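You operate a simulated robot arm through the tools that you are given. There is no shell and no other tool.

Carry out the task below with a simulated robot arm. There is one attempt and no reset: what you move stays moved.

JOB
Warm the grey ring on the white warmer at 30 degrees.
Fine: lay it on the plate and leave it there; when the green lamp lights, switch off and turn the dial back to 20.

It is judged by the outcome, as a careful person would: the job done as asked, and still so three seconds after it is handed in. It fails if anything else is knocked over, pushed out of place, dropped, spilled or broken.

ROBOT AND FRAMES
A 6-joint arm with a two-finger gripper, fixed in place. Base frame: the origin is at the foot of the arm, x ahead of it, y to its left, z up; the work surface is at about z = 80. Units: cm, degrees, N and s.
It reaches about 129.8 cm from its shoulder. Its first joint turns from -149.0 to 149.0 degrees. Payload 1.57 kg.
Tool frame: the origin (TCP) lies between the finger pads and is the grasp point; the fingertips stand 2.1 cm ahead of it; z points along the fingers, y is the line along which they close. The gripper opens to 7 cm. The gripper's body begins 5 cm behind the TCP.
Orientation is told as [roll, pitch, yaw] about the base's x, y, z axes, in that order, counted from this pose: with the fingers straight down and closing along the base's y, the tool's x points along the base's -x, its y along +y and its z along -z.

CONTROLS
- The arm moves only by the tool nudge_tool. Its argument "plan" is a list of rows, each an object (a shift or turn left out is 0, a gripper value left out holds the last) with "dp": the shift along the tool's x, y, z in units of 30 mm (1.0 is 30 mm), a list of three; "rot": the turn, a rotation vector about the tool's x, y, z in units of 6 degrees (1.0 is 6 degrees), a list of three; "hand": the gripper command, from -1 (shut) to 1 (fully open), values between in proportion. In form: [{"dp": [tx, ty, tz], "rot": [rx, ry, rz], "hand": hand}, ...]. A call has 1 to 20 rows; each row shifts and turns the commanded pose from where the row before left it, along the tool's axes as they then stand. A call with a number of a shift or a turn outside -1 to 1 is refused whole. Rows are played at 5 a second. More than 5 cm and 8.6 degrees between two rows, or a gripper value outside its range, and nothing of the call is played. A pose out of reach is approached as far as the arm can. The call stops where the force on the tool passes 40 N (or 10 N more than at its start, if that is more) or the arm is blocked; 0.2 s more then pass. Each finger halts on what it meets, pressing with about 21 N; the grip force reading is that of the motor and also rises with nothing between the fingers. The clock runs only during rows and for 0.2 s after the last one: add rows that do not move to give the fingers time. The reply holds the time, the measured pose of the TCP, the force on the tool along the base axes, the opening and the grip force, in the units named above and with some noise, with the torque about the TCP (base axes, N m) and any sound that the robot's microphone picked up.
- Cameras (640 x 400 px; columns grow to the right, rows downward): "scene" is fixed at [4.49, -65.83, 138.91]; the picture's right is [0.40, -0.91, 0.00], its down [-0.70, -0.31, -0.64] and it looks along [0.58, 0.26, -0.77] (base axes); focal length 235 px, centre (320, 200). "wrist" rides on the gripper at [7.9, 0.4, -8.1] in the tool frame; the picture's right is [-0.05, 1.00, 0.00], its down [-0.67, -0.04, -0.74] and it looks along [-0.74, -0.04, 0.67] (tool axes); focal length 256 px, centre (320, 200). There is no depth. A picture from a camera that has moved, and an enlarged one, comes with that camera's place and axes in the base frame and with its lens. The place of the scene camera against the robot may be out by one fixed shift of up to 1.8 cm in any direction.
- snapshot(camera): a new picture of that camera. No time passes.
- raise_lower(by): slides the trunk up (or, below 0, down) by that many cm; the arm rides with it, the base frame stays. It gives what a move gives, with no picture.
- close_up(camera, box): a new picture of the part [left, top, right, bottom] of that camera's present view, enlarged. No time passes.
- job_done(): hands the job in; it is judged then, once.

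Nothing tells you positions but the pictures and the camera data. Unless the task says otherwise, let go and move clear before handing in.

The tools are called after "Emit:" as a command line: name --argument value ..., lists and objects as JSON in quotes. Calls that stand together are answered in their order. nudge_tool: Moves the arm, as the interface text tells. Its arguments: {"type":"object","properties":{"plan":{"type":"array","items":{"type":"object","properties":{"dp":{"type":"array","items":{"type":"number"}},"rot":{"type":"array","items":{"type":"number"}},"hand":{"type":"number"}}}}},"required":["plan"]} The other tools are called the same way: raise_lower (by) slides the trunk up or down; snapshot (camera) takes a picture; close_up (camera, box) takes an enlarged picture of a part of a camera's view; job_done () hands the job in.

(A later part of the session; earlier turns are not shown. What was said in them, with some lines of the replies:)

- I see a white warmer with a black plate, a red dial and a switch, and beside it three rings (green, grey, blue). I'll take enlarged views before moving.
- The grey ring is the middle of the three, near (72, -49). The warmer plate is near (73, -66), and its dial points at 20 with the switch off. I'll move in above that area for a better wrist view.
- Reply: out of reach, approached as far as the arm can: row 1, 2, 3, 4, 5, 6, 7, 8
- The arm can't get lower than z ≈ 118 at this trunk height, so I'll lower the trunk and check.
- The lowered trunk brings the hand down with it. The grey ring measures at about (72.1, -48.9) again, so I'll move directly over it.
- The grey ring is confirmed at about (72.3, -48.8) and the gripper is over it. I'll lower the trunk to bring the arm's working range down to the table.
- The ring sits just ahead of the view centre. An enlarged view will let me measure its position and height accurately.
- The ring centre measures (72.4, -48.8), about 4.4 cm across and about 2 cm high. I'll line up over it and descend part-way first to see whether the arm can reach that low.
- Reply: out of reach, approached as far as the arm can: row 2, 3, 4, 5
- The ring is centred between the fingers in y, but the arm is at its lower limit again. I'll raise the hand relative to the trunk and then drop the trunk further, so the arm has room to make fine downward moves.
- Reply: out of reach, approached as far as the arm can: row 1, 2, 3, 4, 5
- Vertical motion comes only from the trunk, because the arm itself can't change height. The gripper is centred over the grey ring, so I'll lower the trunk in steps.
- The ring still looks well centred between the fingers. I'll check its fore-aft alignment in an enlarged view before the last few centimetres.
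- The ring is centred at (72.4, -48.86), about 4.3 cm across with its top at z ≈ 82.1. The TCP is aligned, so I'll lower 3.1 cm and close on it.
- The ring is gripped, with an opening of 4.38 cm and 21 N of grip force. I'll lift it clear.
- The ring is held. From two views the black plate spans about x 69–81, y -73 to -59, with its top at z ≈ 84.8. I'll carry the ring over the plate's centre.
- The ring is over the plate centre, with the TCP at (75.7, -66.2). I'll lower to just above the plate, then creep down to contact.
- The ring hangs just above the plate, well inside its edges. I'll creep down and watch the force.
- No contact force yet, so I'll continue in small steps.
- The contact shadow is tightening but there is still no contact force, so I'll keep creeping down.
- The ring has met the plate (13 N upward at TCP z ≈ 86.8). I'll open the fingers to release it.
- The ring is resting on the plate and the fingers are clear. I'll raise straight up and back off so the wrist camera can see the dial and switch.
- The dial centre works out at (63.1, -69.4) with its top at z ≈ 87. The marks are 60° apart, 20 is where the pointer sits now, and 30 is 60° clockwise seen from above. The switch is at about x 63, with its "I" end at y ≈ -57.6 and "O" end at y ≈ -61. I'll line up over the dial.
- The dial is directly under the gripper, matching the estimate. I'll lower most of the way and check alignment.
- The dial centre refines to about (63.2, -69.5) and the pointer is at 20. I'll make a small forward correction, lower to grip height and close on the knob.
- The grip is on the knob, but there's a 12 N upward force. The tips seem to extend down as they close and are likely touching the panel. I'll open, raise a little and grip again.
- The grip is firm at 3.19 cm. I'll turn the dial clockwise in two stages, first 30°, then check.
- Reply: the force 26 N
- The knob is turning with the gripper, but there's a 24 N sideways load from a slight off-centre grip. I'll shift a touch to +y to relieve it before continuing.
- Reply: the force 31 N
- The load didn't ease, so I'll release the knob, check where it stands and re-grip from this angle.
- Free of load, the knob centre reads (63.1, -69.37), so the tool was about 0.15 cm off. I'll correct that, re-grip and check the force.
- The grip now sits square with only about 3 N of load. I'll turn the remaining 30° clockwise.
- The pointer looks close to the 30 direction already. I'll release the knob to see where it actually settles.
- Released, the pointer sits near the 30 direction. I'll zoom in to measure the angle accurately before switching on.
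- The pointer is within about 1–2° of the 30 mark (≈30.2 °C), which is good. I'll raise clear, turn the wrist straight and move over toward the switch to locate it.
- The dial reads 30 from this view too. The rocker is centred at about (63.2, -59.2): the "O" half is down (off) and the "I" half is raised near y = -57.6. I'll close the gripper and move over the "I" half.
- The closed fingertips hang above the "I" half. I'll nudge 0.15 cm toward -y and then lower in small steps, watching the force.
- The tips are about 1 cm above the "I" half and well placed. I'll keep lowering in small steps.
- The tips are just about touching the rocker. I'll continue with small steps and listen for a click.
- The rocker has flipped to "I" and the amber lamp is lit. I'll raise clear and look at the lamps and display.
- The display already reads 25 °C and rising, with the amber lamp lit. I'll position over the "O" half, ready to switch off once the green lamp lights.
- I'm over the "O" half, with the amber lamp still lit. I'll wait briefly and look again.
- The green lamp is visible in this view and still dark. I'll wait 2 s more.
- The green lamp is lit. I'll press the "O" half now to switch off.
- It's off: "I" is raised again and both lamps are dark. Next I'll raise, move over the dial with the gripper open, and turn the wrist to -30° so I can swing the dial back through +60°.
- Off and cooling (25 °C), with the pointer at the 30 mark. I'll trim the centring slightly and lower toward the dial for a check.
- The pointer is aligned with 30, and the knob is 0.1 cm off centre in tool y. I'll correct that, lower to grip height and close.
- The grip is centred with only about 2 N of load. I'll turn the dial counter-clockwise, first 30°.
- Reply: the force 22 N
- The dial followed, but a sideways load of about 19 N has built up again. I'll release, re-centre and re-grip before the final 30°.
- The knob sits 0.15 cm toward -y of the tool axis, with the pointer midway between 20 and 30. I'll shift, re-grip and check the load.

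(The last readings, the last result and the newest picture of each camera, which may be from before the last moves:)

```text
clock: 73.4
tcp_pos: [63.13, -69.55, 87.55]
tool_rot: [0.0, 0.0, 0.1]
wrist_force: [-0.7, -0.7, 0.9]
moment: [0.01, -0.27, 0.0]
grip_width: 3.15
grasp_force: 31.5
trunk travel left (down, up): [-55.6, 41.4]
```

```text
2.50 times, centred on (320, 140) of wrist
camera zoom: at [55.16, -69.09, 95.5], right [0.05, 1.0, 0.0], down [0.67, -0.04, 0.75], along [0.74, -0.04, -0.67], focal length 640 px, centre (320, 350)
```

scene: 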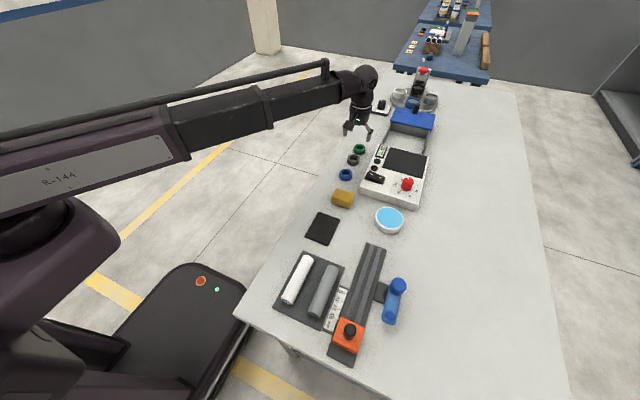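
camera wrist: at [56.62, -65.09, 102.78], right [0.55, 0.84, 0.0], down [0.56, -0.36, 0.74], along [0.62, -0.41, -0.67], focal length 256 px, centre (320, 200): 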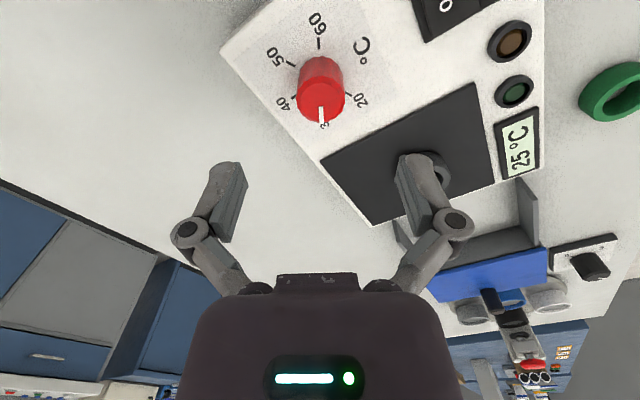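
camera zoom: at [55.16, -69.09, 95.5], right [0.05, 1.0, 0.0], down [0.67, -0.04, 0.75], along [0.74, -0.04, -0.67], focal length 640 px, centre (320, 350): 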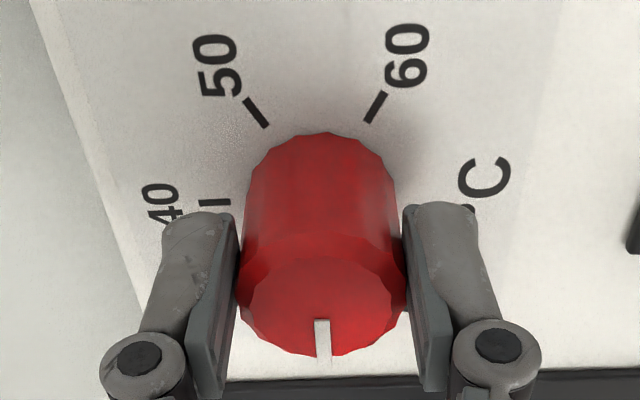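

The grip is centred with nearly no load. I'll turn the remaining 30° counter-clockwise to bring the pointer to 20.

Emit:
nudge_tool --plan '[{"rot": [0, 0, -0.7], "hand": -1}, {"rot": [0, 0, -0.7], "hand": -1}, {"rot": [0, 0, -0.7], "hand": -1}, {"rot": [0, 0, -0.7], "hand": -1}, {"rot": [0, 0, -0.7], "hand": -1}, {"rot": [0, 0, -0.7], "hand": -1}, {"rot": [0, 0, -0.8], "hand": -1}, {"dp": [0, 0, 0], "hand": -1}]'

Emit:
close_up --camera "wrist" --box '[200, 60, 440, 220]'

Emit:
close_up --camera "scene" --box '[380, 160, 430, 210]'

```text
clock: 75.2
tcp_pos: [63.14, -69.73, 87.53]
tool_rot: [-0.3, 0.0, 30.1]
wrist_force: [9.9, -26.2, 18.5]
moment: [-0.66, -0.08, -0.09]
grip_width: 3.17
grasp_force: 31.7
trunk travel left (down, up): [-55.6, 41.4]
```

```text
2.50 times, centred on (320, 140) of wrist
camera zoom: at [56.03, -73.27, 95.47], right [-0.45, 0.89, 0.0], down [0.59, 0.31, 0.75], along [0.67, 0.34, -0.67], focal length 640 px, centre (320, 350)
```

zoom: 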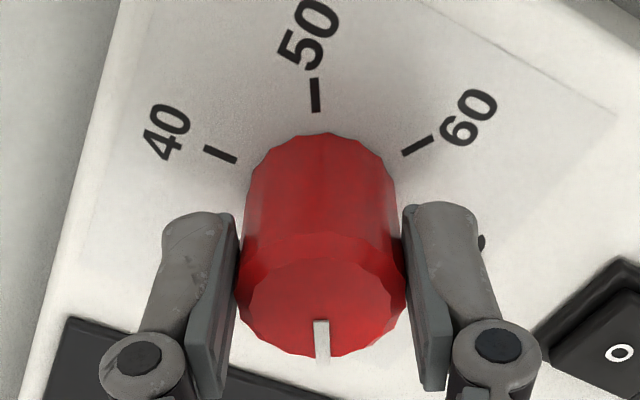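

```text
8.00 times, centred on (405, 185) of scene
camera zoom: at [4.49, -65.83, 138.91], right [0.4, -0.91, 0.0], down [-0.7, -0.31, -0.64], along [0.58, 0.26, -0.77], focal length 1878 px, centre (-360, 320)
```

zoom: 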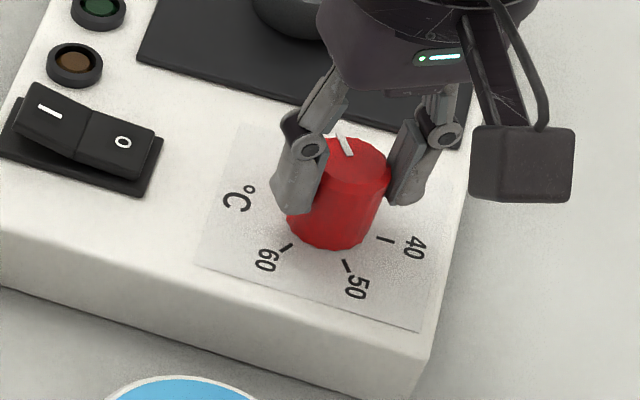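

The pointer now lies opposite the 50 mark, which is exactly on 20. I'll release the knob and check.

Emit:
nudge_tool --plan '[{"dp": [0, 0, 0], "hand": 0.1}, {"dp": [0, 0, 0], "hand": 0.6}, {"dp": [0, 0, 0], "hand": 1}, {"dp": [0, 0, 0], "hand": 1}]'

Emit:
close_up --camera "wrist" --box '[200, 60, 440, 220]'

Emit:
close_up --camera "scene" --box '[393, 172, 418, 197]'

```text
clock: 76.2
tcp_pos: [63.13, -69.56, 87.5]
tool_rot: [0.0, 0.0, 30.0]
wrist_force: [-0.7, -0.6, 0.3]
moment: [-0.02, -0.02, 0.02]
grip_width: 7.02
grasp_force: 0.0
trunk travel left (down, up): [-55.6, 41.4]
```

```text
2.50 times, centred on (320, 140) of wrist
camera zoom: at [56.01, -73.11, 95.48], right [-0.45, 0.89, 0.0], down [0.59, 0.3, 0.74], along [0.66, 0.34, -0.67], focal length 640 px, centre (320, 350)
```

zoom: 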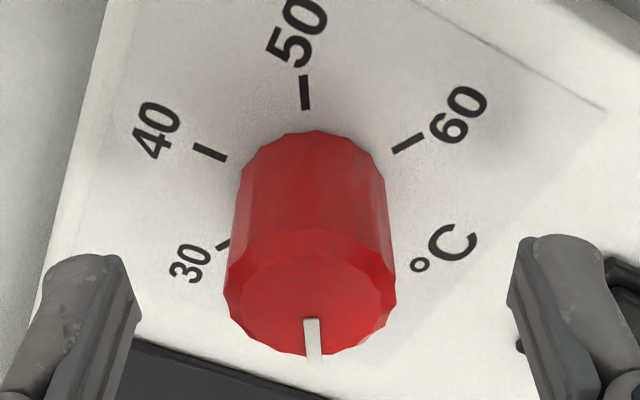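

```text
16.00 times, centred on (406, 184) of scene
camera zoom: at [4.49, -65.83, 138.91], right [0.4, -0.91, 0.0], down [-0.7, -0.31, -0.64], along [0.58, 0.26, -0.77], focal length 3756 px, centre (-1048, 448)
```

zoom: 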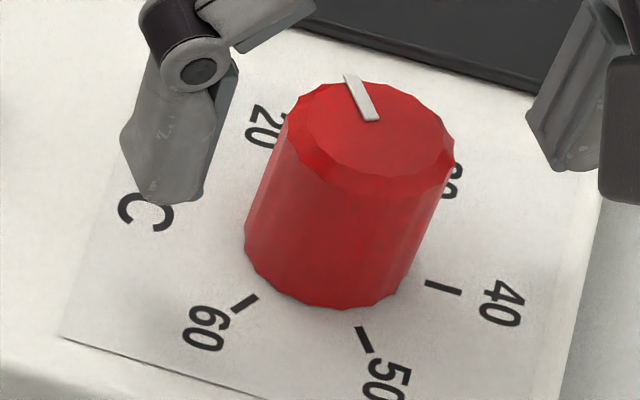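

The pointer is opposite the 50 mark, so the dial is back on 20, and the fingers are open. I'll raise straight up and back away, then do a final check.

Emit:
raise_lower --by 12

Emit:
nudge_tool --plan '[{"rot": [0, 0, 1], "hand": 1}, {"rot": [0, 0, 1]}, {"rot": [0, 0, 1]}, {"rot": [0, 0, 1]}, {"rot": [0, 0, 1]}, {"dp": [0.9, 0, 0]}, {"dp": [0.9, 0, 0]}, {"dp": [0.9, 0, 0]}, {"dp": [0.9, 0, 0]}, {"dp": [0.9, 0, 0]}, {"dp": [0, 0, 0]}, {"dp": [0, 0, 0]}]'

Emit:
snapshot --camera "wrist"

Emit:
close_up --camera "wrist" --box '[220, 0, 460, 170]'

Emit:
snapshot --camera "scene"

Emit:
close_up --camera "scene" --box '[355, 130, 435, 205]'

```text
clock: 77.7
tcp_pos: [63.11, -69.56, 99.51]
tool_rot: [-0.1, 0.0, 30.0]
wrist_force: [-0.3, 0.3, -0.6]
moment: [0.01, 0.03, 0.03]
grip_width: 6.97
grasp_force: 0.1
trunk travel left (down, up): [-67.6, 29.4]
```

```text
clock: 80.3
tcp_pos: [49.57, -69.43, 99.54]
tool_rot: [0.0, 0.0, 0.0]
wrist_force: [-0.1, -0.7, -0.7]
moment: [-0.01, -0.01, 0.01]
grip_width: 7.0
grasp_force: 0.0
trunk travel left (down, up): [-67.6, 29.4]
```

```text
taken
camera wrist: at [41.68, -69.05, 107.48], right [0.05, 1.0, 0.0], down [0.67, -0.04, 0.74], along [0.74, -0.04, -0.67], focal length 256 px, centre (320, 200)
```

wrist: 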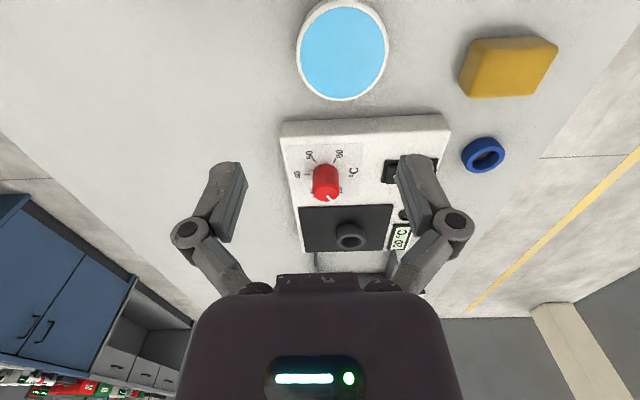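

```text
2.35 times, centred on (340, 85) of wrist
camera zoom: at [41.68, -69.05, 107.48], right [0.05, 1.0, 0.0], down [0.67, -0.04, 0.74], along [0.74, -0.04, -0.67], focal length 602 px, centre (273, 471)
```

zoom: 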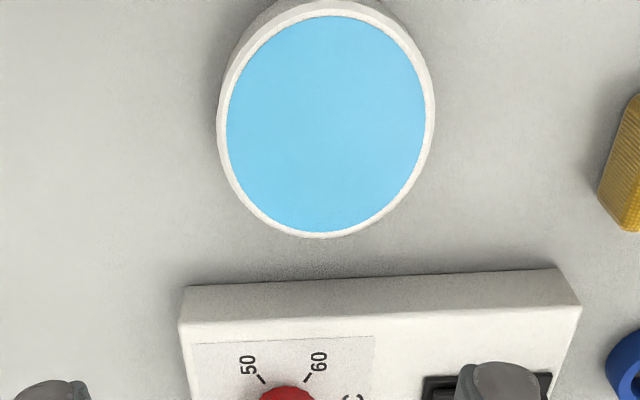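

```text
taken
```

scene: 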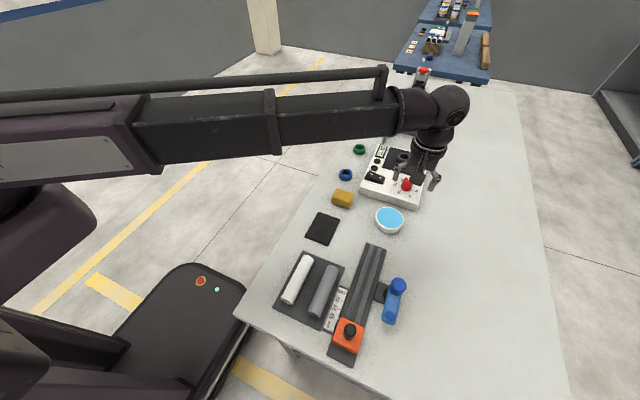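

```text
5.33 times, centred on (395, 168) of scene
camera zoom: at [4.49, -65.83, 138.91], right [0.4, -0.91, 0.0], down [-0.7, -0.31, -0.64], along [0.58, 0.26, -0.77], focal length 1252 px, centre (-80, 373)
```

zoom: 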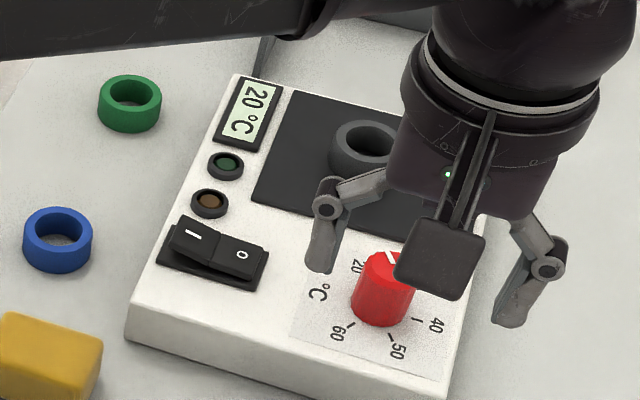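

The ring is on the plate, the switch is off and the display is back to 20 °C. One last close look at the dial and plate from the wrist.

Emit:
close_up --camera "wrist" --box '[280, 130, 420, 260]'

```text
3.08 times, centred on (350, 195) of wrist
camera zoom: at [41.68, -69.05, 107.48], right [0.05, 1.0, 0.0], down [0.67, -0.04, 0.74], along [0.74, -0.04, -0.67], focal length 788 px, centre (228, 215)
```

zoom: 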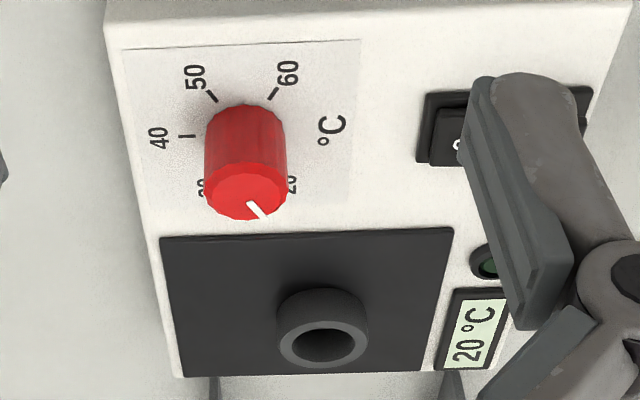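

The grey ring lies on the plate, the switch is off with both lamps dark, the dial is back at 20 and the display reads 20 °C. The arm is clear and nothing else was disturbed, so I'm handing in.

Emit:
job_done

```text
The job is handed in.
```

The grey ring was warmed at 30 degrees and is still on the warmer's plate. When the green lamp lit, I switched the warmer off and turned the dial back to 20.

At hand-in, both lamps were dark and the display read 20 °C. The pointer was on the 20 mark as closely as I could measure, within about half a degree. For warming, the dial was set within about 0.3 °C of 30.

The gripper was open and clear of the warmer, and I saw nothing else on the table moved or knocked.
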